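You operate a simulated robot arm through the tools that you are given. There is no shell and no other tool.

You are at the controls of a simulated robot arm. One attempt, no reset.

TASK
Press both slipped loops back into the turntable coil with one winding.
Fine: pull out the white and blue keeper blocks, wind to 1, push each in on the loop of its colour; five moves; the yellow block stays in; no snag.

It is judged by the outcome, as a careful person would: the job done as asked, and still so three seconds after it is handed in. It fails if anything else is knocked over, pushed out of place, dropped, spilled or broken.

THE ROBOT
A 7-joint arm with a two-finger parallel gripper, fixed in place. Base frame: the origin is on the floor under the middle of its stand, x ahead of it, y to its left, z up; the work surface is at about z = 0.85. Lengths are in m, angles in rad, forces in N, time in s.
With the tool pointing down near the work surface it reaches from about 0.3 to 0.7 m from the base axis. Its first joint turns from -1.152 to 1.152 rad. Payload 1.57 kg.
The TCP is the grasp point between the finger pads, 0.03 m short of the fingertips. In the tool frame z runs along the fingers and y along their closing line. Largest opening 0.11 m; finger width 0.024, thickness 0.012; the body of the gripper, 0.048 by 0.112 m, starts 0.078 m behind the TCP.
Orientation is told as [roll, pitch, yaw] about the base's x, y, z axes, in that order, counted from this pose: with the fingers straight down and closing along the base's y, the tool's x points along the base's -x, its y along +y and its z along -z.

THE INTERFACE
- The arm moves only by the tool arm_command. Its argument "rows" is a list of rows, each a list of 7 numbers: the shift along the tool's x, y, z in m, then the turn, a rotation vector about the tool's x, y, z in rad, then the opening, from 0 (shut) to 1 (fully open). In form: [[dx, dy, dz, wx, wy, wz, fingers], ...]. A call has 1 to 20 rows; each row shifts and turns the commanded pose from where the row before left it, along the tool's axes as they then stand. Rows are played at 5 a second. More than 0.05 m and 0.15 rad between two rows, or a gripper value outside its range, and nothing of the call is played. A pose out of reach is approached as far as the arm can. The call stops where the force on the tool passes 80 N (or 10 N more than at its start, if that is more) or the arm is blocked; 0.2 s more then pass. Each finger travels about 0.108 m/s and halts on what it meets, pressing with about 33 N; the grip force reading is that of the motor and also rises with nothing between the fingers. The clock runs only during rows and for 0.2 s after the last one: add rows that do not move to give the fingers time. It gives the time, the measured TCP pose, the force on the tool (base axes), the opening and the grip force at its end, in the units of the frame above (readings bear some noise), with the torque about the TCP (base axes, N m) and any sound that the robot's microphone picked up.
- Cameras (640 x 400 px; columns grow to the right, rows downward): "scene" is fixed at [0.1764, -0.4079, 1.3926]; the picture's right is [0.61, -0.79, 0.00], its down [-0.52, -0.40, -0.75] and it looks along [0.60, 0.46, -0.66] (base axes); focal length 320 px, centre (320, 200). "wrist" rides on the gripper at [0.07, 0.016, -0.141] in the tool frame; the picture's right is [-0.23, 0.97, 0.00], its down [-0.85, -0.20, -0.48] and it looks along [-0.47, -0.11, 0.88] (tool axes); focal length 222 px, centre (320, 200). There is no depth. A picture from a camera that has moved, and an enlarged one, comes with that camera's place and axes in the base frame and with its lens.
- snapshot(camera): a new picture of that camera. No time passes.
- zoom(camera, box): a new picture of the part [left, top, right, bottom] of that camera's present view, enlarged. No time passes.
- finish_job(): hands the job in; it is judged then, once.

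Places have to be worked out from the pictures, the camera data and where the tool is seen. Open the gripper and draw the arm clear of the work before you hand the job in, unless the task says otherwise.

The tools are called after "Request:" by a JSON object that holds its "op" and its "data". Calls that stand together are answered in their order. arm_command: Moves the arm, as the interface text tells. Its arguments: {"type":"object","properties":{"rows":{"type":"array","items":{"type":"array","items":{"type":"number"}}}},"required":["rows"]} The other tools are called the same way: snapshot (camera) takes a picture; zoom (camera, box) takes an enlarged picture of a part of a camera's view; finish_job () hands the job in.

At the start:

```text
t: 0.0
tcp_pos: [0.4001, -0.1257, 1.1601]
orientation: [-0.001, 0.0, 0.001]
wrist_force: [0.4, 0.3, -1.2]
torque: [0.03, 0.0, 0.02]
width: 0.11
grasp_force: 0.1
```

scene: 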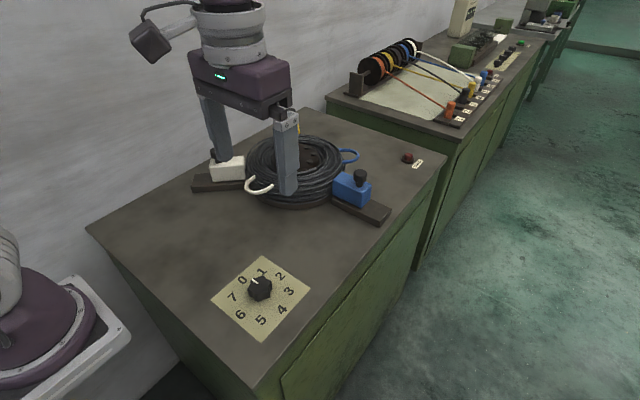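
wrist: 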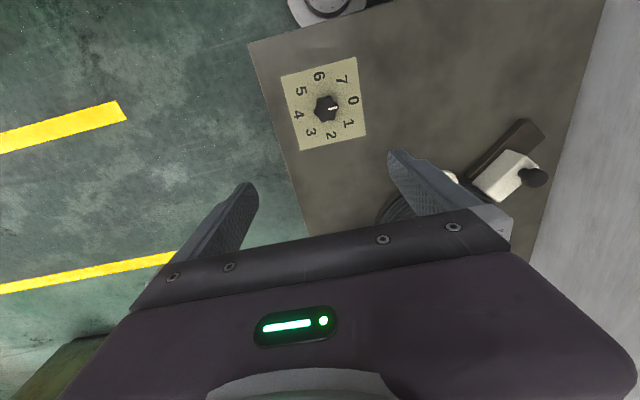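

I begin by looking closer at the coil, the keeper blocks and the dial before moving anything.

Request:
{"op": "zoom", "data": {"camera": "scene", "box": [180, 100, 440, 260]}}

Request:
{"op": "zoom", "data": {"camera": "scene", "box": [190, 240, 350, 340]}}

Request:
{"op": "zoom", "data": {"camera": "wrist", "box": [240, 20, 600, 245]}}

```text
2.46 times, centred on (310, 180) of scene
camera zoom: at [0.1764, -0.4079, 1.3926], right [0.61, -0.79, 0.0], down [-0.52, -0.4, -0.75], along [0.6, 0.46, -0.66], focal length 788 px, centre (345, 249)
```

zoom: 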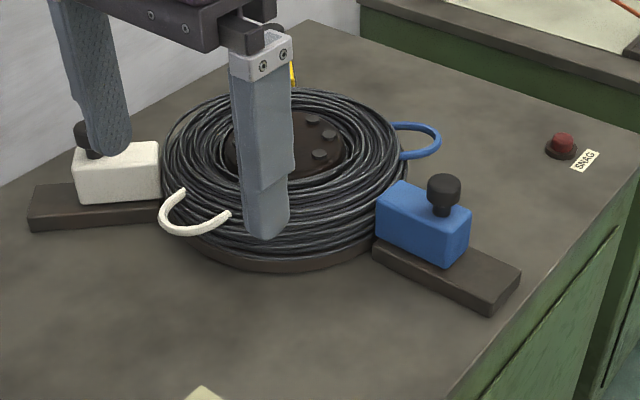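

```text
4.00 times, centred on (270, 290) of scene
camera zoom: at [0.1764, -0.4079, 1.3926], right [0.61, -0.79, 0.0], down [-0.52, -0.4, -0.75], along [0.6, 0.46, -0.66], focal length 1280 px, centre (520, -160)
```

zoom: 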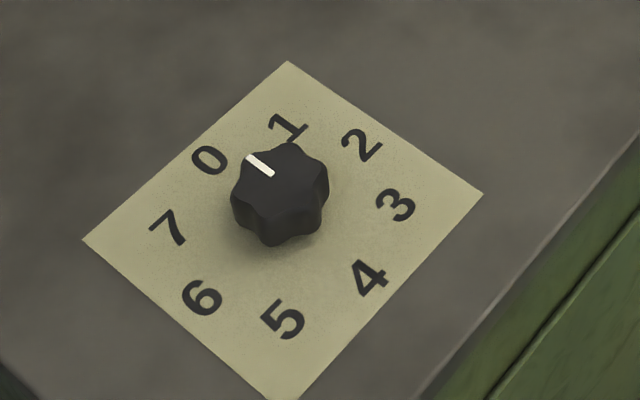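

```text
1.78 times, centred on (420, 132) of wrist
camera zoom: at [0.3303, -0.1099, 1.302], right [0.23, 0.97, 0.0], down [0.85, -0.2, 0.48], along [0.47, -0.11, -0.88], focal length 395 px, centre (142, 320)
```

zoom: 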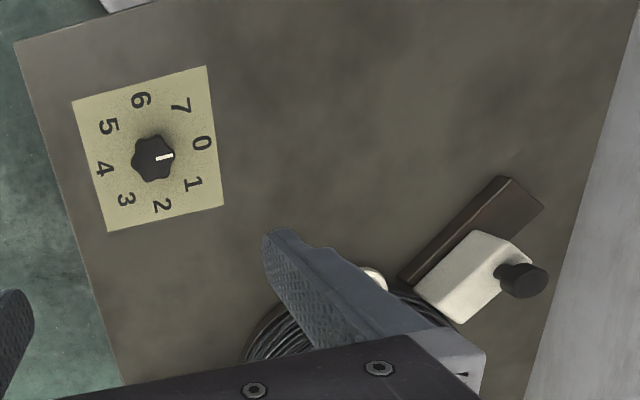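

The dial pointer is at 0, with 1 one step clockwise from above. My estimates are dial at about (0.379, -0.110), coil at about (0.69, 0.07), white block at about (0.58, 0.22), blue at about (0.72, -0.09). I'll move high toward the coil so the wrist camera can see it from above.

Request:
{"op": "arm_command", "data": {"rows": [[-0.025, 0.0293, -0.0067, 0, 0, 0, 1], [-0.025, 0.0293, -0.0067, 0, 0, 0, 1], [-0.025, 0.0293, -0.0067, 0, 0, 0, 1], [-0.025, 0.0293, -0.0067, 0, 0, 0, 1], [-0.025, 0.0293, -0.0067, 0, 0, 0, 1], [-0.025, 0.0293, -0.0067, 0, 0, 0, 1], [0, 0, 0, 0, 0, 0, 1], [0, 0, 0, 0, 0, 0, 1]]}}

Request:
{"op": "snapshot", "data": {"camera": "wrist"}}

Request:
{"op": "snapshot", "data": {"camera": "scene"}}

```text
t: 1.8
tcp_pos: [0.5516, 0.0513, 1.2006]
orientation: [-0.001, -0.001, 0.0]
wrist_force: [0.2, -0.7, -0.8]
torque: [-0.02, -0.03, -0.04]
width: 0.11
grasp_force: 0.1
```

```text
taken
camera wrist: at [0.4808, 0.0668, 1.3421], right [0.23, 0.97, 0.0], down [0.85, -0.2, 0.48], along [0.47, -0.11, -0.88], focal length 222 px, centre (320, 200)
```

wrist: 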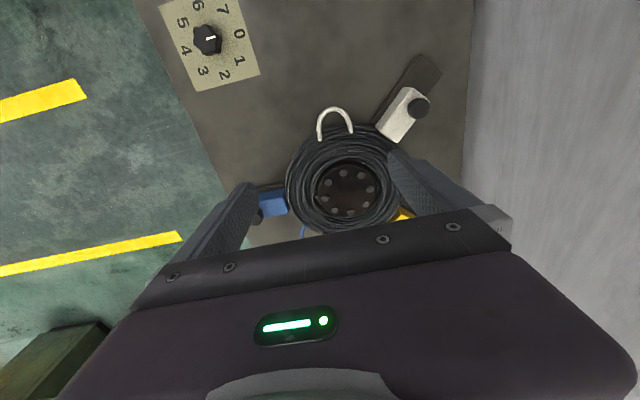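

```text
taken
```

scene: 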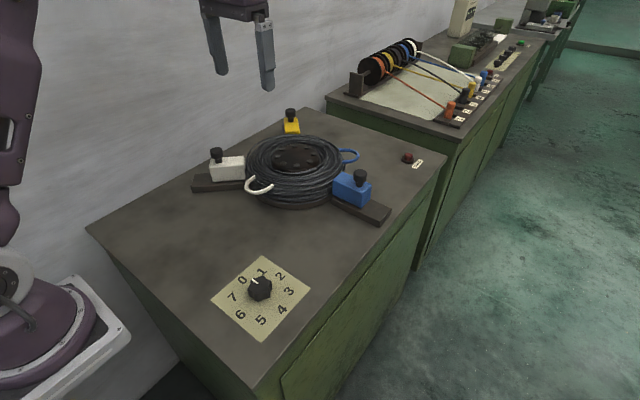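

The scene view of the coil is now clear. I zoom in for detailed measurements of the coil and blocks.

Request:
{"op": "zoom", "data": {"camera": "scene", "box": [180, 95, 340, 195]}}

Request:
{"op": "zoom", "data": {"camera": "scene", "box": [280, 130, 440, 230]}}

Request:
{"op": "zoom", "data": {"camera": "wrist", "box": [230, 40, 470, 240]}}

```text
4.00 times, centred on (260, 145) of scene
camera zoom: at [0.1764, -0.4079, 1.3926], right [0.61, -0.79, 0.0], down [-0.52, -0.4, -0.75], along [0.6, 0.46, -0.66], focal length 1280 px, centre (560, 420)
```

zoom: 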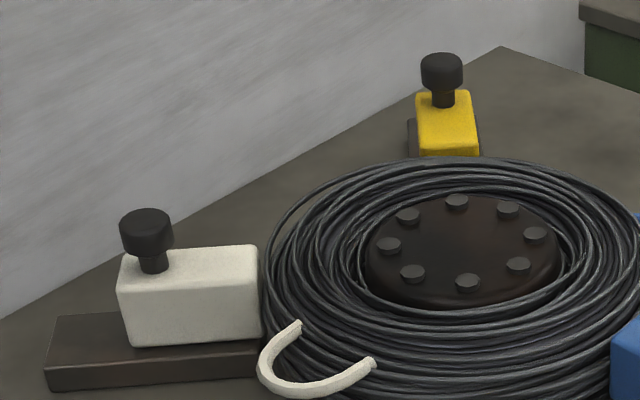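

```text
4.00 times, centred on (360, 180) of scene
camera zoom: at [0.1764, -0.4079, 1.3926], right [0.61, -0.79, 0.0], down [-0.52, -0.4, -0.75], along [0.6, 0.46, -0.66], focal length 1280 px, centre (160, 280)
```

zoom: 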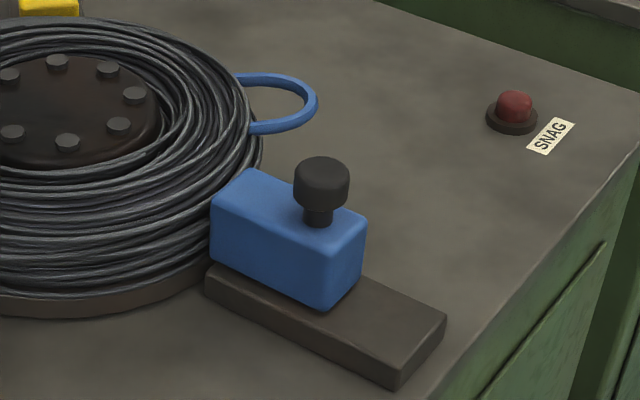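

```text
2.00 times, centred on (350, 140) of wrist
camera zoom: at [0.4808, 0.0668, 1.3421], right [0.23, 0.97, 0.0], down [0.85, -0.2, 0.48], along [0.47, -0.11, -0.88], focal length 444 px, centre (260, 320)
```

zoom: 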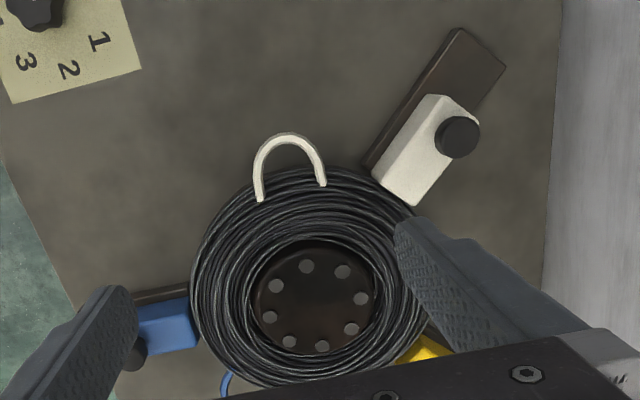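

Triangulating from both cameras gives a hub centre of about (0.70, 0.075), with the blocks at 45° (yellow), 135° (white) and 270° (blue). The loops sit at about 180° (white) and 315° (blue), so one 45° clockwise step lines both up. I'll turn the tool to close along the white track's direction and hover above the white knob at about (0.562, 0.216).

Request:
{"op": "arm_command", "data": {"rows": [[0, 0, 0, 0, 0, -0.1309, 1], [0, 0, 0, 0, 0, -0.1309, 1], [0, 0, 0, 0, 0, -0.1309, 1], [0, 0, 0, 0, 0, -0.1309, 1], [0, 0, 0, 0, 0, -0.1309, 1], [0, 0, 0, 0, 0, -0.1309, 1], [-0.02063, 0.01818, 0.02333, 0, 0, 0, 1], [-0.02063, 0.01818, 0.02333, 0, 0, 0, 1], [-0.02063, 0.01818, 0.02333, 0, 0, 0, 0.8], [-0.02063, 0.01818, 0.02333, 0, 0, 0, 0.6], [-0.02063, 0.01818, 0.02333, 0, 0, 0, 0.6], [-0.02063, 0.01818, 0.02333, 0, 0, 0, 0.6], [0, 0, 0, 0, 0, 0, 0.6], [0, 0, 0, 0, 0, 0, 0.6]]}}

Request:
{"op": "snapshot", "data": {"camera": "wrist"}}

Request:
{"op": "snapshot", "data": {"camera": "scene"}}

```text
t: 4.8
tcp_pos: [0.5608, 0.2144, 1.0609]
orientation: [0.0, 0.001, 0.785]
wrist_force: [-0.7, -0.5, 0.6]
torque: [0.01, 0.02, 0.0]
width: 0.0659
grasp_force: 0.1
```

```text
taken
camera wrist: at [0.4999, 0.1762, 1.2024], right [-0.53, 0.85, 0.0], down [0.75, 0.46, 0.48], along [0.41, 0.25, -0.88], focal length 222 px, centre (320, 200)
```

wrist: 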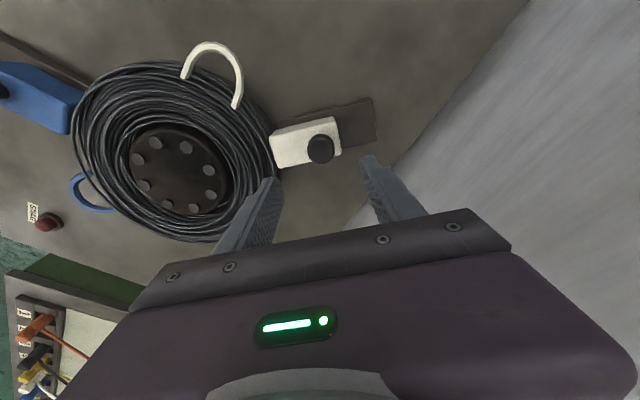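

```text
taken
```

scene: 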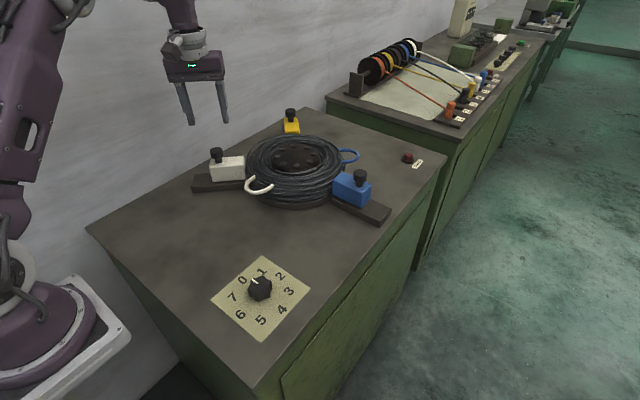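

The knob appears almost straight below the TCP. I zoom in to check the alignment and the block's direction.

Request:
{"op": "zoom", "data": {"camera": "wrist", "box": [240, 80, 400, 180]}}

Request:
{"op": "zoom", "data": {"camera": "scene", "box": [180, 130, 276, 190]}}

```text
4.00 times, centred on (320, 130) of wrist
camera zoom: at [0.4999, 0.1762, 1.2024], right [-0.53, 0.85, 0.0], down [0.75, 0.46, 0.48], along [0.41, 0.25, -0.88], focal length 888 px, centre (320, 480)
```

zoom: 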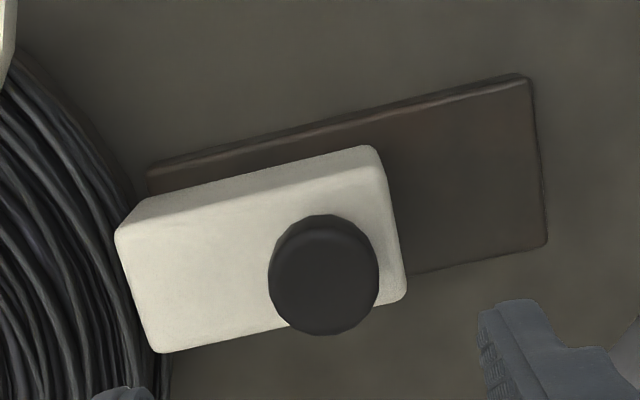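

```text
6.67 times, centred on (228, 160) of scene
camera zoom: at [0.1764, -0.4079, 1.3926], right [0.61, -0.79, 0.0], down [-0.52, -0.4, -0.75], along [0.6, 0.46, -0.66], focal length 2134 px, centre (933, 467)
```

zoom: 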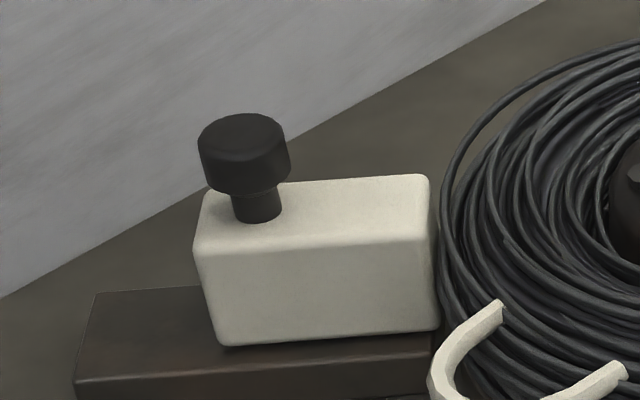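

The white knob cap is centred under the TCP within about 1 mm. It spans z of about 0.936–0.958, with the block top at about 0.923. I'll descend to TCP z of about 0.960, which leaves the fingertips 7 mm over the block, and then close.

Request:
{"op": "arm_command", "data": {"rows": [[0, 0.0005, 0.025, 0, 0, 0, 0.6], [0, 0, 0.025, 0, 0, 0, 0.6], [0, 0, 0.025, 0, 0, 0, 0.6], [0, 0, 0.015, 0, 0, 0, 0.6], [0, 0, 0.0109, 0, 0, 0, 0.6], [0, 0, 0, 0, 0, 0, 0.6]]}}

Request:
{"op": "zoom", "data": {"camera": "wrist", "box": [200, 80, 440, 230]}}

Request:
{"op": "zoom", "data": {"camera": "scene", "box": [180, 110, 308, 190]}}

```text
t: 6.2
tcp_pos: [0.5601, 0.2144, 0.9593]
orientation: [0.001, -0.001, 0.785]
wrist_force: [0.7, 0.3, -0.4]
torque: [0.01, -0.02, 0.02]
width: 0.066
grasp_force: 0.1
```

```text
2.67 times, centred on (320, 155) of wrist
camera zoom: at [0.499, 0.1766, 1.1012], right [-0.53, 0.85, 0.0], down [0.75, 0.46, 0.48], along [0.41, 0.25, -0.88], focal length 592 px, centre (320, 320)
```

zoom: 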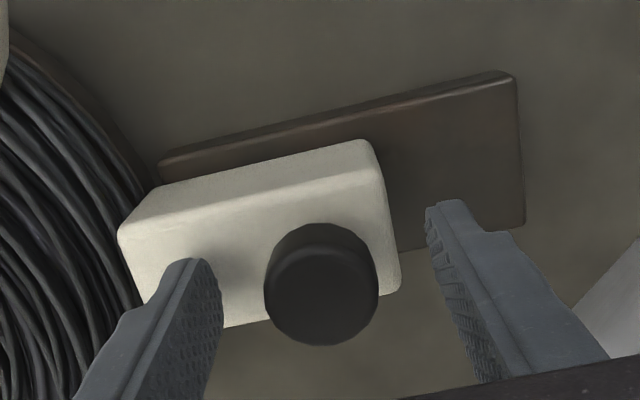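

```text
5.00 times, centred on (244, 150) of scene
camera zoom: at [0.1764, -0.4079, 1.3926], right [0.61, -0.79, 0.0], down [-0.52, -0.4, -0.75], along [0.6, 0.46, -0.66], focal length 1600 px, centre (700, 450)
```

zoom: 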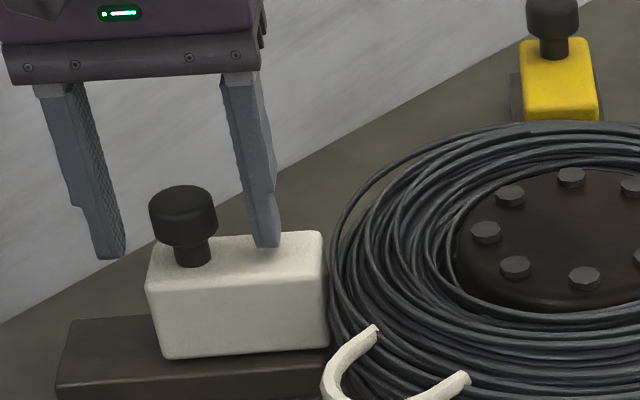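

The fingers straddle the knob symmetrically and sit clear of the block top. Closing on it now.

Request:
{"op": "arm_command", "data": {"rows": [[0.002, 0, 0, 0, 0, 0, 0.4], [0, 0, 0, 0, 0, 0, 0.25], [0, 0, 0, 0, 0, 0, 0.1], [0, 0, 0, 0, 0, 0, 0], [0, 0, 0, 0, 0, 0, 0], [0, 0, 0, 0, 0, 0, 0]]}}

Request:
{"op": "zoom", "data": {"camera": "wrist", "box": [200, 80, 440, 230]}}

```text
t: 7.6
tcp_pos: [0.5584, 0.2133, 0.96]
orientation: [0.0, 0.0, 0.786]
wrist_force: [-0.4, 2.0, -2.3]
torque: [0.12, -0.08, 0.03]
width: 0.0311
grasp_force: 39.9
```

```text
2.67 times, centred on (320, 155) of wrist
camera zoom: at [0.4975, 0.1754, 1.1015], right [-0.53, 0.85, 0.0], down [0.75, 0.46, 0.48], along [0.41, 0.25, -0.88], focal length 592 px, centre (320, 320)
```

zoom: 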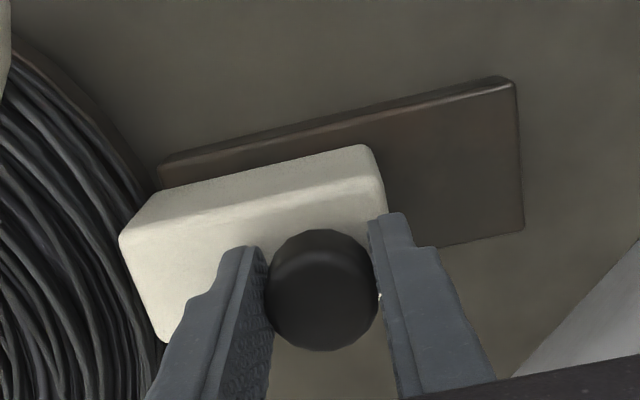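

The knob is gripped, with width 0.031 and force about 40 N. I now pull it outward along tool +y, first 3 cm, watching the forces.

Request:
{"op": "arm_command", "data": {"rows": [[0, 0.005, 0, 0, 0, 0, 0], [0, 0.008, 0, 0, 0, 0, 0], [0, 0.008, 0, 0, 0, 0, 0], [0, 0.009, 0, 0, 0, 0, 0], [0, 0, 0, 0, 0, 0, 0]]}}

Request:
{"op": "snapshot", "data": {"camera": "scene"}}

Request:
{"op": "snapshot", "data": {"camera": "wrist"}}

```text
t: 8.8
tcp_pos: [0.5376, 0.2349, 0.9597]
orientation: [0.001, 0.0, 0.783]
wrist_force: [-1.7, -1.8, 2.0]
torque: [-0.2, 0.11, 0.09]
width: 0.0316
grasp_force: 40.3
```

```text
taken
```

scene: 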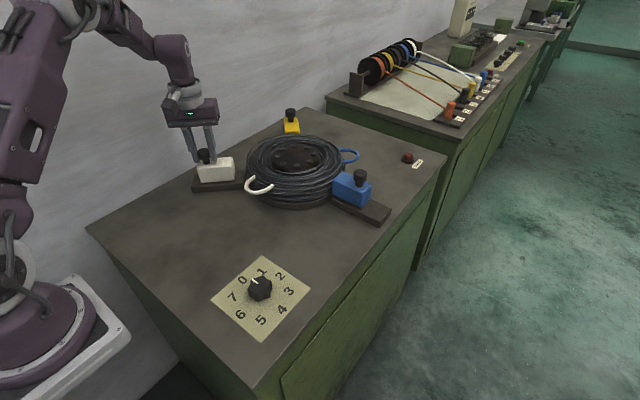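

```text
taken
camera wrist: at [0.4761, 0.1969, 1.1016], right [-0.53, 0.85, 0.0], down [0.75, 0.46, 0.48], along [0.41, 0.25, -0.88], focal length 222 px, centre (320, 200)
```

wrist: 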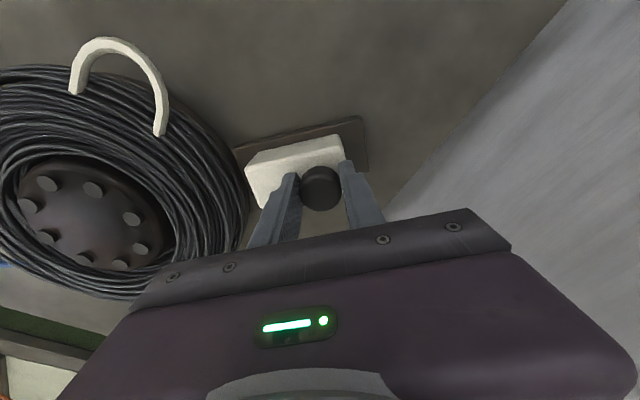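

The block slid out 3 cm with negligible force. I continue in small steps toward the end of its track.

Request:
{"op": "arm_command", "data": {"rows": [[0, 0.005, 0, 0, 0, 0, 0], [0, 0.005, 0, 0, 0, 0, 0], [0, 0.005, 0, 0, 0, 0, 0], [0, 0.004, 0, 0, 0, 0, 0], [0, 0, 0, 0, 0, 0, 0]]}}

Request:
{"op": "zoom", "data": {"camera": "scene", "box": [170, 120, 330, 220]}}

Request:
{"op": "snapshot", "data": {"camera": "wrist"}}

```text
t: 10.0
tcp_pos: [0.524, 0.2494, 0.9596]
orientation: [-0.001, 0.0, 0.786]
wrist_force: [-5.4, -2.5, 4.0]
torque: [-0.05, -0.01, 0.0]
width: 0.0314
grasp_force: 40.1
```

```text
4.00 times, centred on (250, 170) of scene
camera zoom: at [0.1762, -0.408, 1.3926], right [0.61, -0.79, 0.0], down [-0.52, -0.4, -0.75], along [0.6, 0.46, -0.66], focal length 1280 px, centre (600, 320)
```

zoom: 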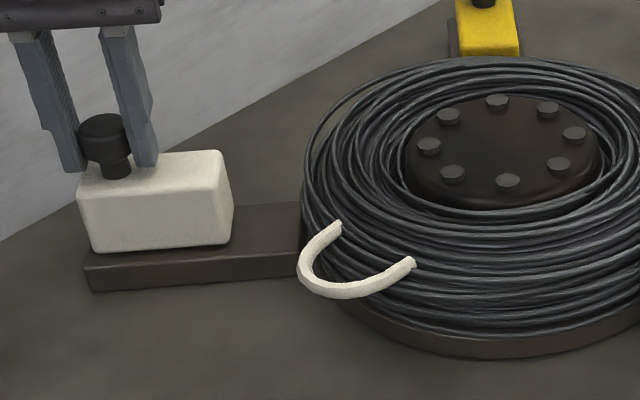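

```text
taken
camera wrist: at [0.4628, 0.2102, 1.1015], right [-0.53, 0.85, 0.0], down [0.75, 0.46, 0.48], along [0.41, 0.25, -0.88], focal length 222 px, centre (320, 200)
```

wrist: 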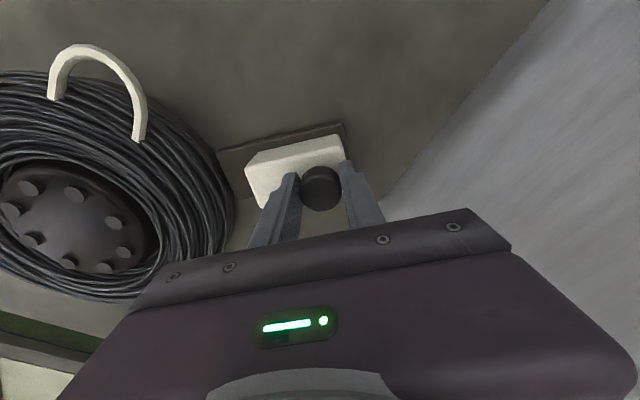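

Now out by 5 cm and the force is beginning to show slightly. I test a few more millimetres to learn whether this is the stop.

Request:
{"op": "arm_command", "data": {"rows": [[0, 0.003, 0, 0, 0, 0, 0], [0, 0.003, 0, 0, 0, 0, 0], [0, 0, 0, 0, 0, 0, 0]]}}

Request:
{"op": "zoom", "data": {"camera": "scene", "box": [170, 120, 330, 220]}}

```text
t: 10.8
tcp_pos: [0.5244, 0.2483, 0.9599]
orientation: [-0.005, 0.0, 0.781]
wrist_force: [26.0, -26.1, -5.3]
torque: [-0.54, -0.63, -0.03]
width: 0.0314
grasp_force: 40.4
```

```text
4.00 times, centred on (250, 170) of scene
camera zoom: at [0.1771, -0.4086, 1.3923], right [0.61, -0.79, 0.0], down [-0.52, -0.4, -0.75], along [0.59, 0.46, -0.66], focal length 1280 px, centre (600, 320)
```

zoom: 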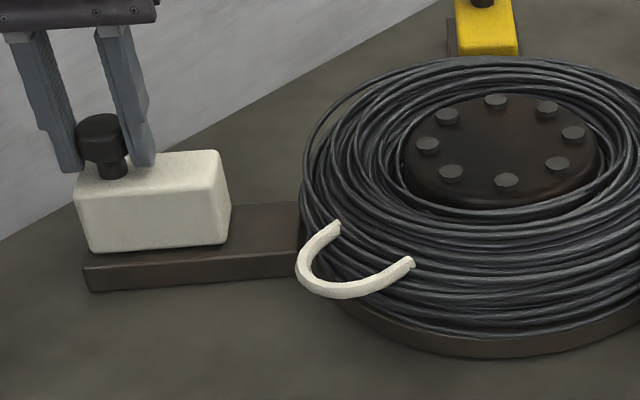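

The force rose to about 37 N with no further motion, so the white block is fully out with a stroke of about 5 cm. I relax the command, open, and rise straight up.

Request:
{"op": "arm_command", "data": {"rows": [[0, -0.006, 0, 0, 0, 0, 0], [0, 0, 0, 0, 0, 0, 0], [0, 0, 0, 0, 0, 0, 0.3], [0, 0, 0, 0, 0, 0, 0.5], [0, 0, 0, 0, 0, 0, 0.6], [0, 0, 0, 0, 0, 0, 0.6], [0, 0, -0.02, 0, 0, 0, 0.6], [0, 0, -0.03, 0, 0, 0, 0.6], [0, 0, -0.04, 0, 0, 0, 0.6], [0, 0, -0.03, 0, 0, 0, 0.6], [0, 0, 0, 0, 0, 0, 0.6]]}}

Request:
{"op": "snapshot", "data": {"camera": "scene"}}

Request:
{"op": "snapshot", "data": {"camera": "wrist"}}

```text
t: 13.2
tcp_pos: [0.5225, 0.2477, 1.0808]
orientation: [-0.001, -0.001, 0.785]
wrist_force: [-0.2, -0.1, 0.3]
torque: [0.04, -0.02, 0.0]
width: 0.066
grasp_force: 0.1
```

```text
taken
```

scene: 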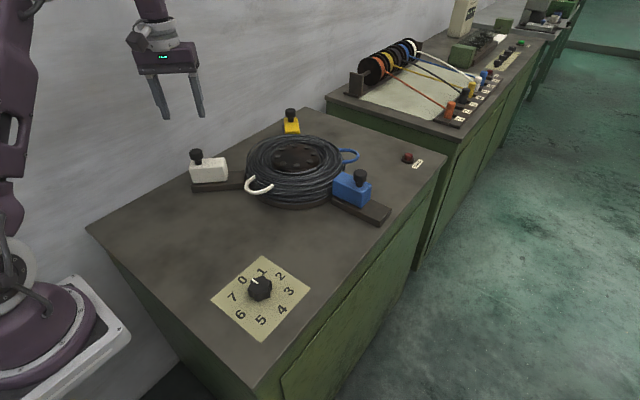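

```text
taken
camera wrist: at [0.4627, 0.2102, 1.2216], right [-0.53, 0.85, 0.0], down [0.75, 0.46, 0.48], along [0.41, 0.25, -0.88], focal length 222 px, centre (320, 200)
```

wrist: 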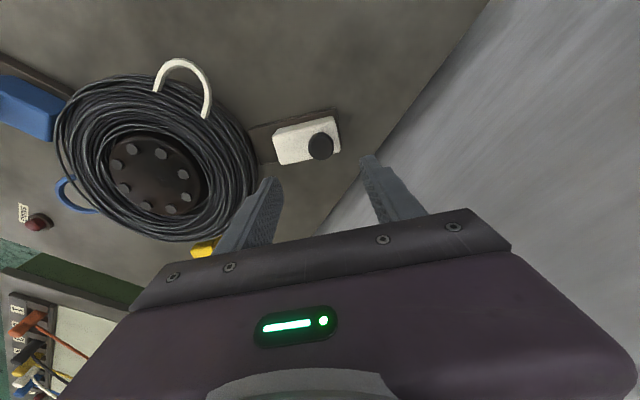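

The white block is out and the arm is clear. Now I rotate back to yaw 0 so the fingers close along y, which is the blue track's direction, and move above the blue knob at about (0.698, -0.118).

Request:
{"op": "arm_command", "data": {"rows": [[0, 0, 0, 0, 0, 0.1309, 0.6], [0, 0, 0, 0, 0, 0.1309, 0.6], [0, 0, 0, 0, 0, 0.1309, 0.6], [0, 0, 0, 0, 0, 0.1309, 0.6], [0, 0, 0, 0, 0, 0.1309, 0.6], [0, 0, 0, 0, 0, 0.1309, 0.6], [-0.01463, -0.03048, 0.00167, 0, 0, 0, 0.6], [-0.01463, -0.03048, 0.00167, 0, 0, 0, 0.6], [-0.01463, -0.03048, 0.00167, 0, 0, 0, 0.6], [-0.01463, -0.03048, 0.00167, 0, 0, 0, 0.6], [-0.01463, -0.03048, 0.00167, 0, 0, 0, 0.6], [-0.01463, -0.03048, 0.00167, 0, 0, 0, 0.6], [-0.01463, -0.03048, 0.00167, 0, 0, 0, 0.6], [-0.01463, -0.03048, 0.00167, 0, 0, 0, 0.6], [-0.01463, -0.03048, 0.00167, 0, 0, 0, 0.6], [-0.01463, -0.03048, 0.00167, 0, 0, 0, 0.6], [-0.01463, -0.03048, 0.00167, 0, 0, 0, 0.6], [-0.01463, -0.03048, 0.00167, 0, 0, 0, 0.6], [0, 0, 0, 0, 0, 0, 0.6], [0, 0, 0, 0, 0, 0, 0.6]]}}

Request:
{"op": "snapshot", "data": {"camera": "scene"}}

Request:
{"op": "snapshot", "data": {"camera": "wrist"}}

```text
t: 17.4
tcp_pos: [0.6643, -0.0859, 1.0487]
orientation: [-0.001, 0.008, 0.006]
wrist_force: [0.4, -0.2, 0.7]
torque: [-0.04, -0.02, 0.02]
width: 0.0658
grasp_force: 0.0
out of reach, approached as far as the arm can: row 16, 17, 18
```

```text
taken
```

scene: 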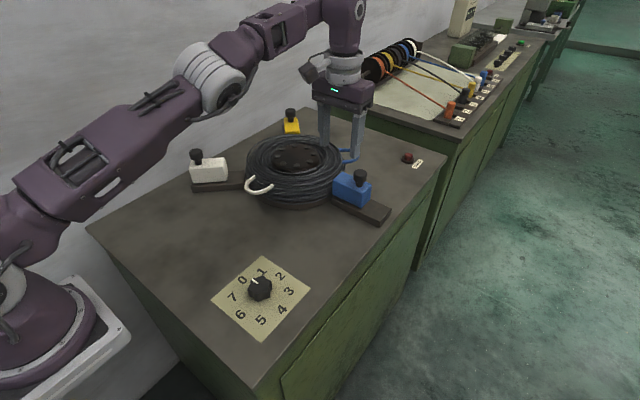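

```text
taken
camera wrist: at [0.5957, -0.0695, 1.1912], right [0.22, 0.97, 0.0], down [0.86, -0.19, 0.47], along [0.46, -0.11, -0.88], focal length 222 px, centre (320, 200)
```

wrist: 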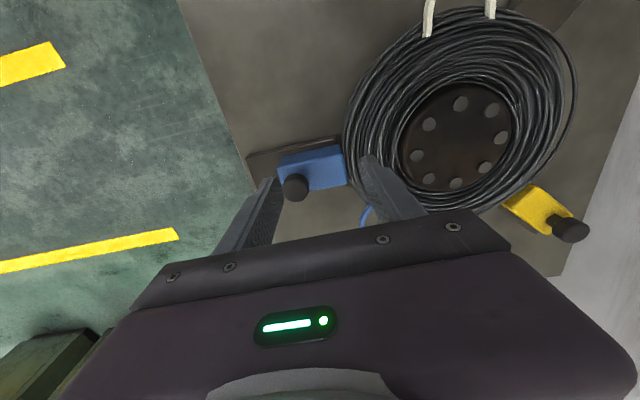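

The straight-down pose runs out of reach at about 0.67 m, and the blue knob at about (0.696, -0.122) is 0.707 m out. I back off first, then I'll tilt the fingers outward about tool y to gain reach while still closing along y.

Request:
{"op": "arm_command", "data": {"rows": [[0.03, 0, 0, 0, 0, 0, 0.6], [0.03, 0, 0, 0, 0, 0, 0.6], [0.03, 0, 0, 0, 0, 0, 0.6], [0, 0, 0, 0, 0, 0, 0.6]]}}

```text
t: 18.4
tcp_pos: [0.5739, -0.0844, 1.05]
orientation: [0.001, -0.001, -0.003]
wrist_force: [0.0, 0.2, 0.0]
torque: [-0.01, 0.01, -0.03]
width: 0.066
grasp_force: 0.0
```

The command follows the reached pose. Now I tilt the tool 0.36 rad so the fingers point away from the base, and take a reading.

Request:
{"op": "arm_command", "data": {"rows": [[0, 0, 0, 0, -0.12, 0, 0.6], [0, 0, 0, 0, -0.12, 0, 0.6], [0, 0, 0, 0, -0.12, 0, 0.6], [0, 0, 0, 0, 0, 0, 0.6]]}}

Request:
{"op": "snapshot", "data": {"camera": "scene"}}

```text
t: 19.4
tcp_pos: [0.5755, -0.0853, 1.0504]
orientation: [0.0, -0.362, -0.002]
wrist_force: [0.3, -0.1, 0.0]
torque: [0.03, 0.02, 0.01]
width: 0.0657
grasp_force: 0.0
```

```text
taken
```

scene: 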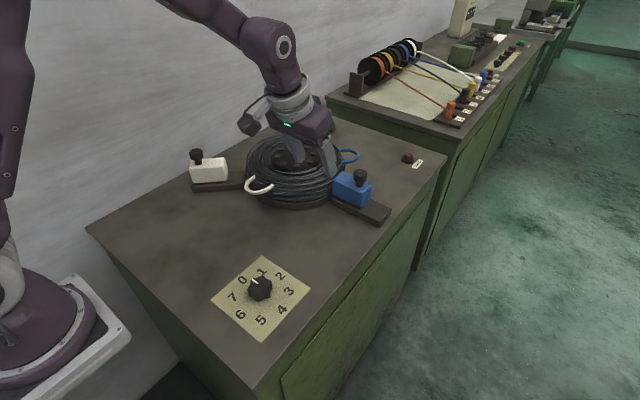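

The tilt worked with the TCP held in place. I move forward to above the blue knob at z of about 1.03.

Request:
{"op": "arm_command", "data": {"rows": [[-0.02096, -0.0074, 0.01216, 0, 0, 0, 0.6], [-0.02096, -0.0074, 0.01216, 0, 0, 0, 0.6], [-0.02096, -0.0074, 0.01216, 0, 0, 0, 0.6], [-0.02096, -0.0074, 0.01216, 0, 0, 0, 0.6], [-0.02096, -0.0074, 0.01216, 0, 0, 0, 0.6], [0, 0, 0, 0, 0, 0, 0.6], [0, 0, 0, 0, 0, 0, 0.6]]}}

Request:
{"op": "snapshot", "data": {"camera": "wrist"}}

Request:
{"op": "snapshot", "data": {"camera": "scene"}}

```text
t: 21.0
tcp_pos: [0.6944, -0.122, 1.0307]
orientation: [-0.001, -0.358, 0.0]
wrist_force: [0.0, 0.2, 0.0]
torque: [0.01, -0.03, -0.02]
width: 0.066
grasp_force: 0.0
```

```text
taken
camera wrist: at [0.58, -0.1059, 1.1382], right [0.21, 0.97, 0.08], down [0.63, -0.2, 0.75], along [0.75, -0.11, -0.66], focal length 222 px, centre (320, 200)
```

wrist: 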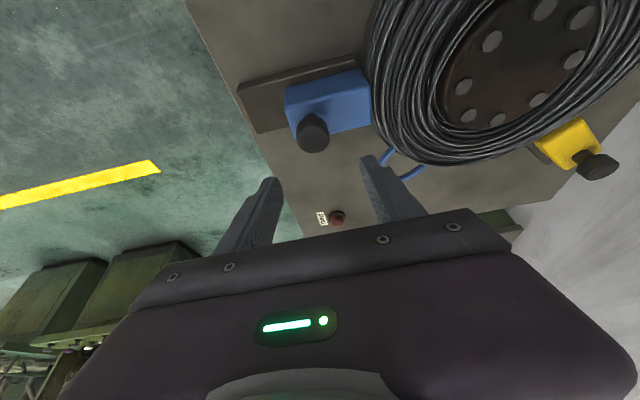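

```text
taken
```

scene: 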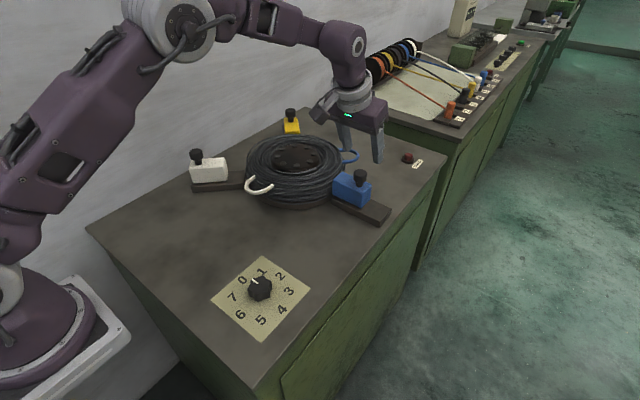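

The pose was reached fully. I zoom to get the blue knob's exact offset from the TCP.

Request:
{"op": "zoom", "data": {"camera": "wrist", "box": [230, 50, 390, 150]}}

Request:
{"op": "zoom", "data": {"camera": "scene", "box": [310, 100, 438, 230]}}

```text
4.00 times, centred on (310, 100) of wrist
camera zoom: at [0.58, -0.1059, 1.1382], right [0.21, 0.97, 0.08], down [0.63, -0.2, 0.75], along [0.75, -0.11, -0.66], focal length 888 px, centre (360, 600)
```

zoom: 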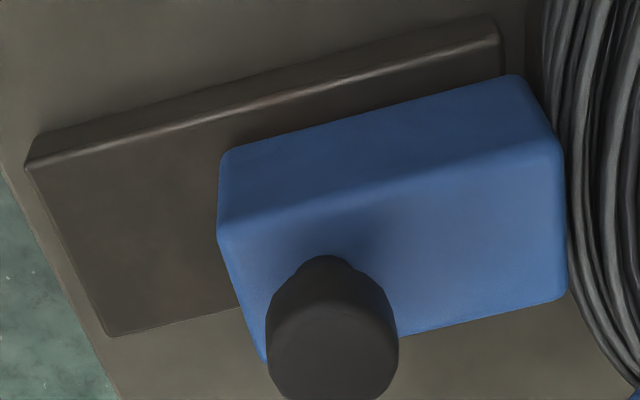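

```text
3.08 times, centred on (374, 165) of scene
camera zoom: at [0.1764, -0.4079, 1.3926], right [0.61, -0.79, 0.0], down [-0.52, -0.4, -0.75], along [0.6, 0.46, -0.66], focal length 985 px, centre (154, 308)
```

zoom: 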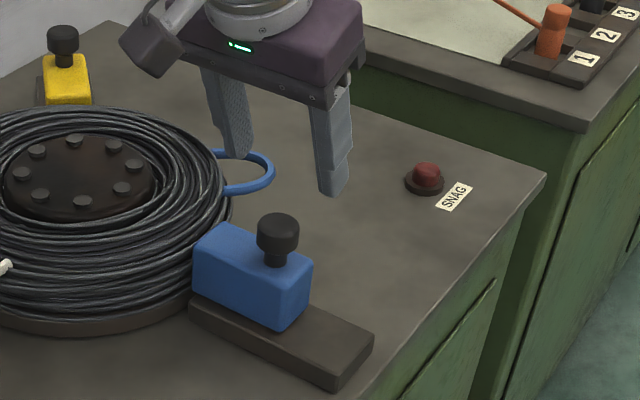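

The blue knob is at about (0.697, -0.1235). I descend vertically, with the tilt kept, to TCP of about (0.692, -0.1235, 0.962). That puts the pads around the cap with the tips about 7 mm above the block.

Request:
{"op": "arm_command", "data": {"rows": [[0.00526, -0.0003, 0.0127, 0, 0, 0, 0.6], [0.00526, -0.0003, 0.0127, 0, 0, 0, 0.6], [0.00526, -0.0003, 0.0127, 0, 0, 0, 0.6], [0.00526, -0.0003, 0.0127, 0, 0, 0, 0.6], [0.00526, -0.0003, 0.0127, 0, 0, 0, 0.6], [0, 0, 0, 0, 0, 0, 0.6], [0, 0, 0, 0, 0, 0, 0.6]]}}

Request:
{"op": "zoom", "data": {"camera": "wrist", "box": [200, 80, 440, 230]}}

Request:
{"op": "zoom", "data": {"camera": "scene", "box": [290, 120, 418, 230]}}

```text
t: 22.6
tcp_pos: [0.6936, -0.1246, 0.9626]
orientation: [0.0, -0.36, -0.001]
wrist_force: [0.3, -0.5, -0.8]
torque: [0.01, 0.04, -0.02]
width: 0.0659
grasp_force: 0.0
```

```text
2.67 times, centred on (320, 155) of wrist
camera zoom: at [0.5778, -0.1077, 1.0694], right [0.21, 0.97, 0.08], down [0.63, -0.2, 0.75], along [0.75, -0.11, -0.66], focal length 592 px, centre (320, 320)
```

zoom: 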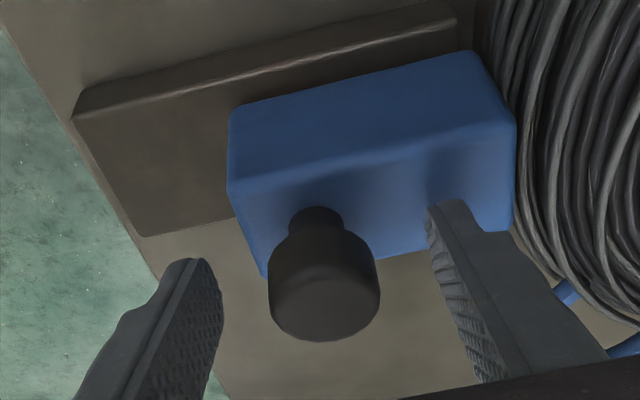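

```text
3.64 times, centred on (354, 175) of scene
camera zoom: at [0.1764, -0.4079, 1.3926], right [0.61, -0.79, 0.0], down [-0.52, -0.4, -0.75], along [0.6, 0.46, -0.66], focal length 1164 px, centre (196, 291)
```

zoom: 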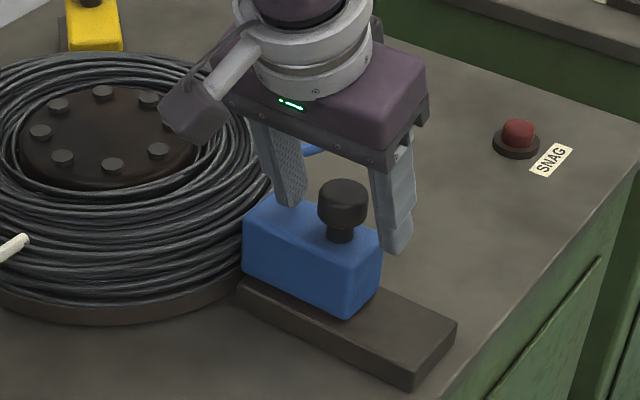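

The knob is centred between the fingers, so I close on it.

Request:
{"op": "arm_command", "data": {"rows": [[0, 0, 0, 0, 0, 0, 0.4], [0, 0, 0, 0, 0, 0, 0.25], [0, 0, 0, 0, 0, 0, 0.1], [0, 0, 0, 0, 0, 0, 0], [0, 0, 0, 0, 0, 0, 0], [0, 0, 0, 0, 0, 0, 0]]}}

Request:
{"op": "zoom", "data": {"camera": "wrist", "box": [200, 80, 440, 230]}}

Request:
{"op": "zoom", "data": {"camera": "scene", "box": [290, 120, 418, 230]}}

```text
t: 24.0
tcp_pos: [0.6934, -0.1226, 0.9611]
orientation: [0.001, -0.361, -0.001]
wrist_force: [0.6, 1.5, -0.8]
torque: [0.02, 0.03, 0.01]
width: 0.0315
grasp_force: 40.0
```

```text
2.67 times, centred on (320, 155) of wrist
camera zoom: at [0.5778, -0.1076, 1.0695], right [0.21, 0.97, 0.08], down [0.63, -0.2, 0.75], along [0.75, -0.11, -0.66], focal length 592 px, centre (320, 320)
```

zoom: 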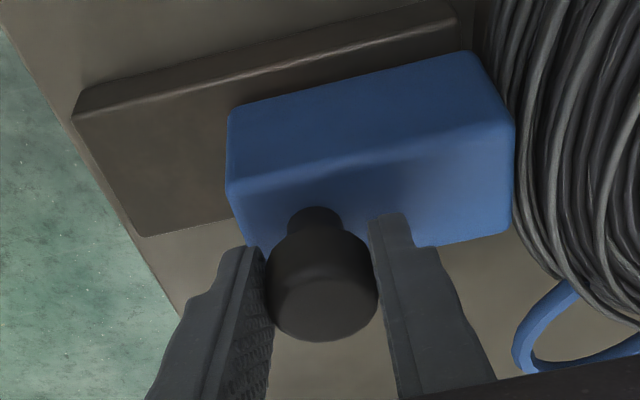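

```text
3.64 times, centred on (354, 175) of scene
camera zoom: at [0.1764, -0.4079, 1.3926], right [0.61, -0.79, 0.0], down [-0.52, -0.4, -0.75], along [0.6, 0.46, -0.66], focal length 1164 px, centre (196, 291)
```

zoom: 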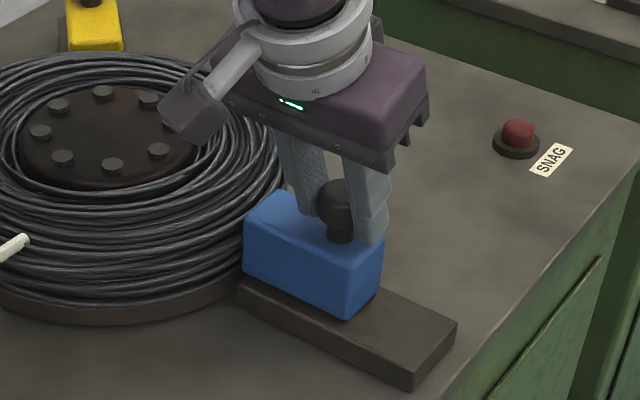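

The blue knob is gripped at width 0.0315. I pull outward along -y, which is tool -y, in small steps for about 4.9 cm.

Request:
{"op": "arm_command", "data": {"rows": [[0, -0.005, 0, 0, 0, 0, 0], [0, -0.008, 0, 0, 0, 0, 0], [0, -0.008, 0, 0, 0, 0, 0], [0, -0.008, 0, 0, 0, 0, 0], [0, -0.008, 0, 0, 0, 0, 0], [0, -0.006, 0, 0, 0, 0, 0], [0, -0.004, 0, 0, 0, 0, 0], [0, 0, 0, 0, 0, 0, 0]]}}

Request:
{"op": "zoom", "data": {"camera": "scene", "box": [290, 120, 418, 230]}}

Request:
{"op": "snapshot", "data": {"camera": "wrist"}}

```text
t: 25.8
tcp_pos: [0.693, -0.1729, 0.9621]
orientation: [-0.004, -0.362, -0.003]
wrist_force: [-0.3, -3.1, 9.9]
torque: [-0.04, -0.16, 0.04]
width: 0.0314
grasp_force: 40.3
```

```text
3.64 times, centred on (354, 175) of scene
camera zoom: at [0.1762, -0.4079, 1.3926], right [0.61, -0.79, 0.0], down [-0.52, -0.4, -0.75], along [0.6, 0.46, -0.66], focal length 1164 px, centre (196, 291)
```

zoom: 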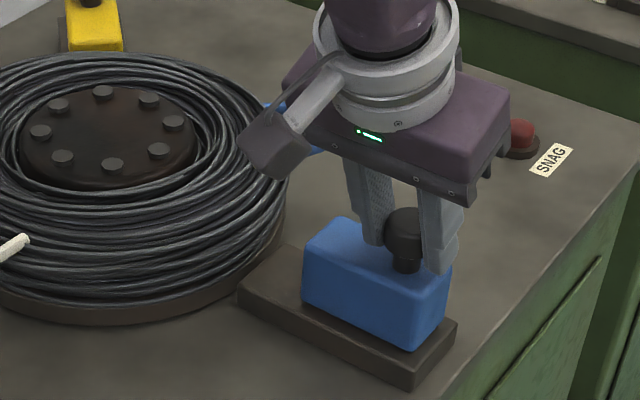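

```text
taken
camera wrist: at [0.5777, -0.1561, 1.0693], right [0.21, 0.97, 0.08], down [0.63, -0.2, 0.75], along [0.75, -0.11, -0.66], focal length 222 px, centre (320, 200)
```

wrist: 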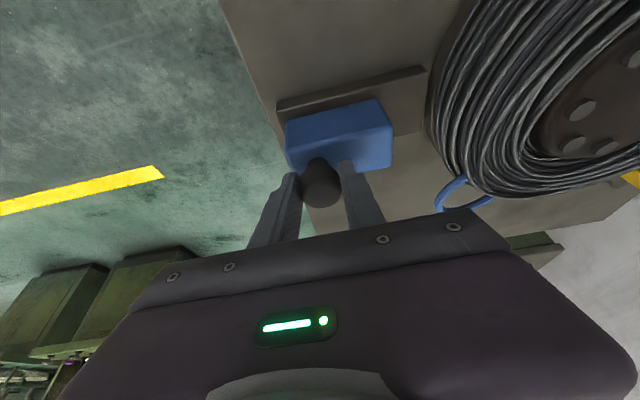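

The blue block is out about 4.8 cm. I add a few millimetres to reach the stop, as I did with the white one.

Request:
{"op": "arm_command", "data": {"rows": [[0, -0.003, 0, 0, 0, 0, 0], [0, -0.003, 0, 0, 0, 0, 0], [0, 0, 0, 0, 0, 0, 0]]}}

```text
t: 26.6
tcp_pos: [0.6927, -0.1737, 0.9618]
orientation: [0.005, -0.36, 0.0]
wrist_force: [-7.1, 25.6, 18.8]
torque: [0.76, 0.42, 0.16]
width: 0.0313
grasp_force: 40.3
```

The stop is reached at 25 N. I relax, open, and withdraw along the tool axis.

Request:
{"op": "arm_command", "data": {"rows": [[0, 0.005, 0, 0, 0, 0, 0], [0, 0, 0, 0, 0, 0, 0], [0, 0, 0, 0, 0, 0, 0.3], [0, 0, 0, 0, 0, 0, 0.5], [0, 0, 0, 0, 0, 0, 0.6], [0, 0, 0, 0, 0, 0, 0.6], [0, 0, -0.02, 0, 0, 0, 0.6], [0, 0, -0.03, 0, 0, 0, 0.6], [0, 0, -0.03, 0, 0, 0, 0.6], [0, 0, -0.03, 0, 0, 0, 0.6], [0, 0, 0, 0, 0, 0, 0.6]]}}

Request:
{"op": "snapshot", "data": {"camera": "scene"}}

```text
t: 29.0
tcp_pos: [0.6532, -0.1733, 1.0648]
orientation: [-0.001, -0.359, 0.0]
wrist_force: [-0.2, 0.8, -0.3]
torque: [0.04, -0.02, 0.0]
width: 0.0663
grasp_force: 0.1
```

```text
taken
```

scene: 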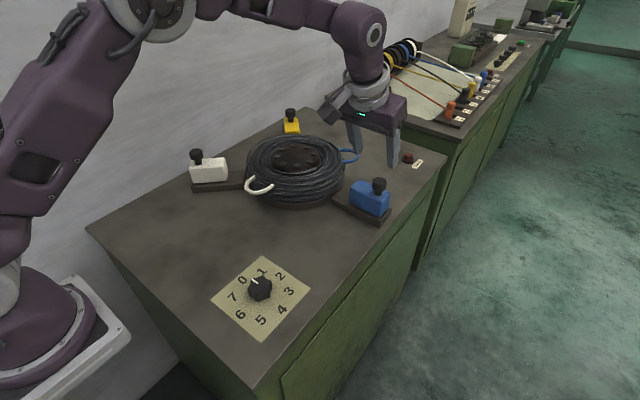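

Both blocks are out and upright on their tracks. Now I go to the dial at about (0.379, -0.110): back away first, straighten the tool, then hover over the dial at z of about 1.0.

Request:
{"op": "arm_command", "data": {"rows": [[0.0272, 0, -0.0129, 0, 0, 0, 0.7], [0.0272, 0, -0.0129, 0, 0, 0, 0.7], [0.0272, 0, -0.0129, 0, 0, 0, 0.7], [0.0272, 0, -0.0129, 0, 0, 0, 0.7], [0, 0, 0, 0, 0.12, 0, 0.7], [0, 0, 0, 0, 0.12, 0, 0.7], [0, 0, 0, 0, 0.12, 0, 0.7], [0.0308, 0.0126, 0.015, 0, 0, 0, 0.7], [0.0308, 0.0126, 0.015, 0, 0, 0, 0.7], [0.0308, 0.0126, 0.015, 0, 0, 0, 0.7], [0.0308, 0.0126, 0.015, 0, 0, 0, 0.7], [0.0308, 0.0126, 0.015, 0, 0, 0, 0.7], [0, 0, 0, 0, 0, 0, 0.7], [0, 0, 0, 0, 0, 0, 0.7]]}}

Request:
{"op": "snapshot", "data": {"camera": "wrist"}}

Request:
{"op": "snapshot", "data": {"camera": "scene"}}

```text
t: 32.0
tcp_pos: [0.3802, -0.1099, 0.9972]
orientation: [0.001, -0.001, 0.001]
wrist_force: [-0.6, 0.4, 0.9]
torque: [0.01, -0.04, 0.0]
width: 0.0769
grasp_force: 0.1
```

```text
taken
camera wrist: at [0.3102, -0.0928, 1.1399], right [0.23, 0.97, 0.0], down [0.85, -0.2, 0.48], along [0.47, -0.11, -0.88], focal length 222 px, centre (320, 200)
```

wrist: 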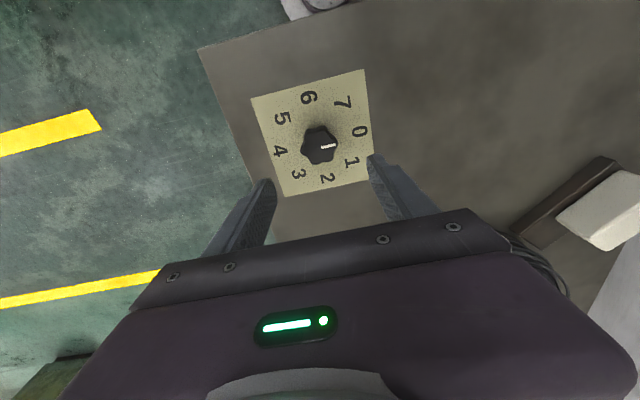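

```text
taken
```

scene: 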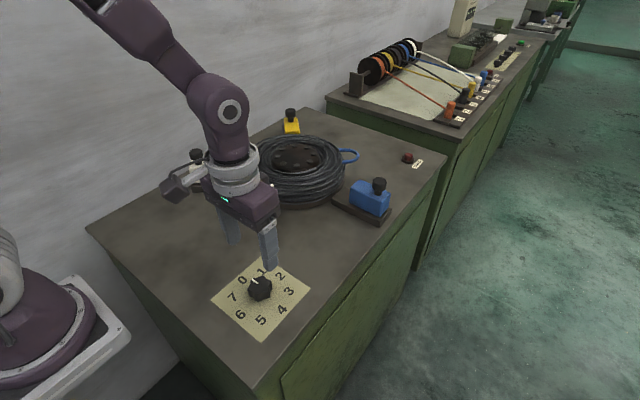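

I'm above the dial. I zoom to see the knob's lobes and its offset from the TCP.

Request:
{"op": "zoom", "data": {"camera": "wrist", "box": [250, 90, 394, 190]}}

Request:
{"op": "zoom", "data": {"camera": "scene", "box": [200, 220, 330, 345]}}

```text
4.00 times, centred on (322, 140) of wrist
camera zoom: at [0.3102, -0.0928, 1.1399], right [0.23, 0.97, 0.0], down [0.85, -0.2, 0.48], along [0.47, -0.11, -0.88], focal length 888 px, centre (312, 440)
```

zoom: 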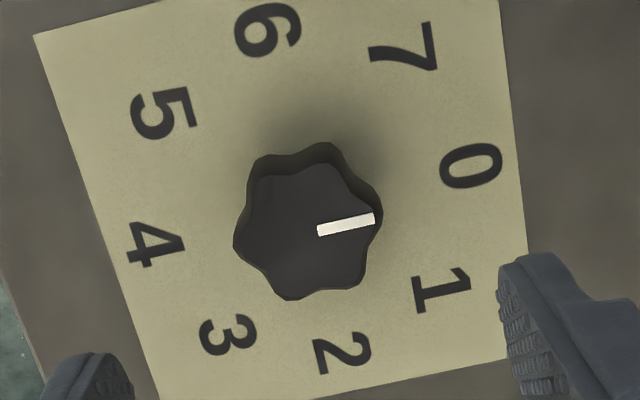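

```text
3.20 times, centred on (265, 282) of scene
camera zoom: at [0.1764, -0.4079, 1.3926], right [0.61, -0.79, 0.0], down [-0.52, -0.4, -0.75], along [0.6, 0.46, -0.66], focal length 1024 px, centre (496, -64)
```

zoom: 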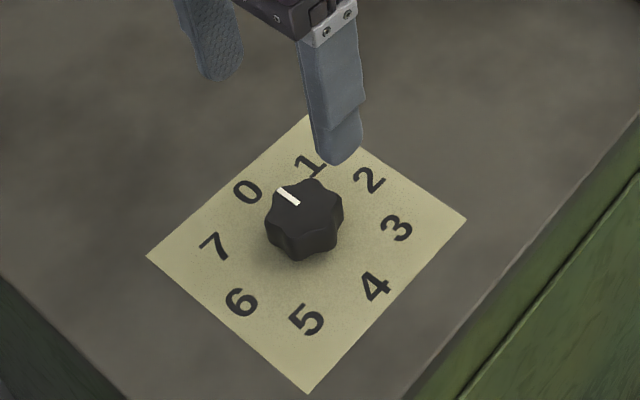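

The knob has six lobes with the pointer lobe toward 0 (+y). Its axis is at about (0.3806, -0.111) and its top is at about 0.884. Gripping across the flats needs yaw +30°, so I turn there and descend to TCP z of about 0.889, leaving the tips 9 mm above the table.

Request:
{"op": "arm_command", "data": {"rows": [[0, 0, 0, 0, 0, -0.1309, 0.7], [0, 0, 0, 0, 0, -0.1309, 0.7], [0, 0, 0, 0, 0, -0.1309, 0.7], [0, 0, 0, 0, 0, -0.1309, 0.7], [0, -0.001, 0.025, 0, 0, 0, 0.7], [0, 0, 0.025, 0, 0, 0, 0.7], [0, 0, 0.025, 0, 0, 0, 0.7], [0, 0, 0.02, 0, 0, 0, 0.7], [0, 0, 0.013, 0, 0, 0, 0.7], [0, 0, 0, 0, 0, 0, 0.7], [0, 0, 0, 0, 0, 0, 0.7]]}}

Request:
{"op": "zoom", "data": {"camera": "wrist", "box": [200, 80, 440, 230]}}

Request:
{"op": "zoom", "data": {"camera": "scene", "box": [200, 220, 330, 345]}}

```text
t: 34.4
tcp_pos: [0.3812, -0.1093, 0.8909]
orientation: [0.0, -0.001, 0.524]
wrist_force: [0.3, 0.0, -1.2]
torque: [-0.01, -0.01, 0.0]
width: 0.077
grasp_force: 0.1
```

```text
2.67 times, centred on (320, 155) of wrist
camera zoom: at [0.3118, -0.131, 1.0323], right [-0.29, 0.96, 0.0], down [0.84, 0.25, 0.48], along [0.46, 0.14, -0.88], focal length 592 px, centre (320, 320)
```

zoom: 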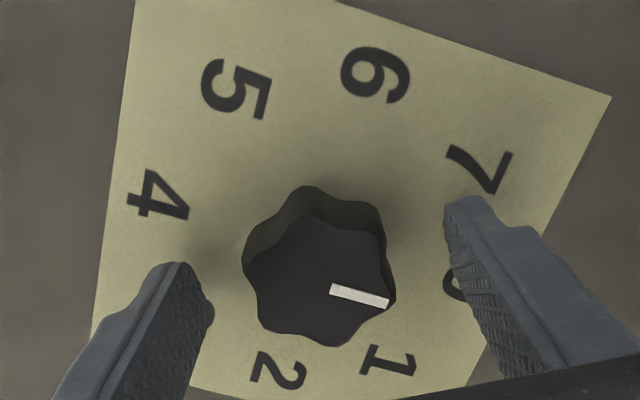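

```text
3.20 times, centred on (265, 282) of scene
camera zoom: at [0.1764, -0.4079, 1.3926], right [0.61, -0.79, 0.0], down [-0.52, -0.4, -0.75], along [0.6, 0.46, -0.66], focal length 1024 px, centre (496, -64)
```

zoom: 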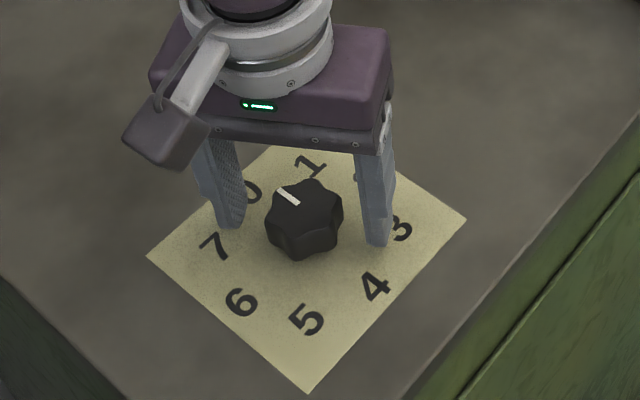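

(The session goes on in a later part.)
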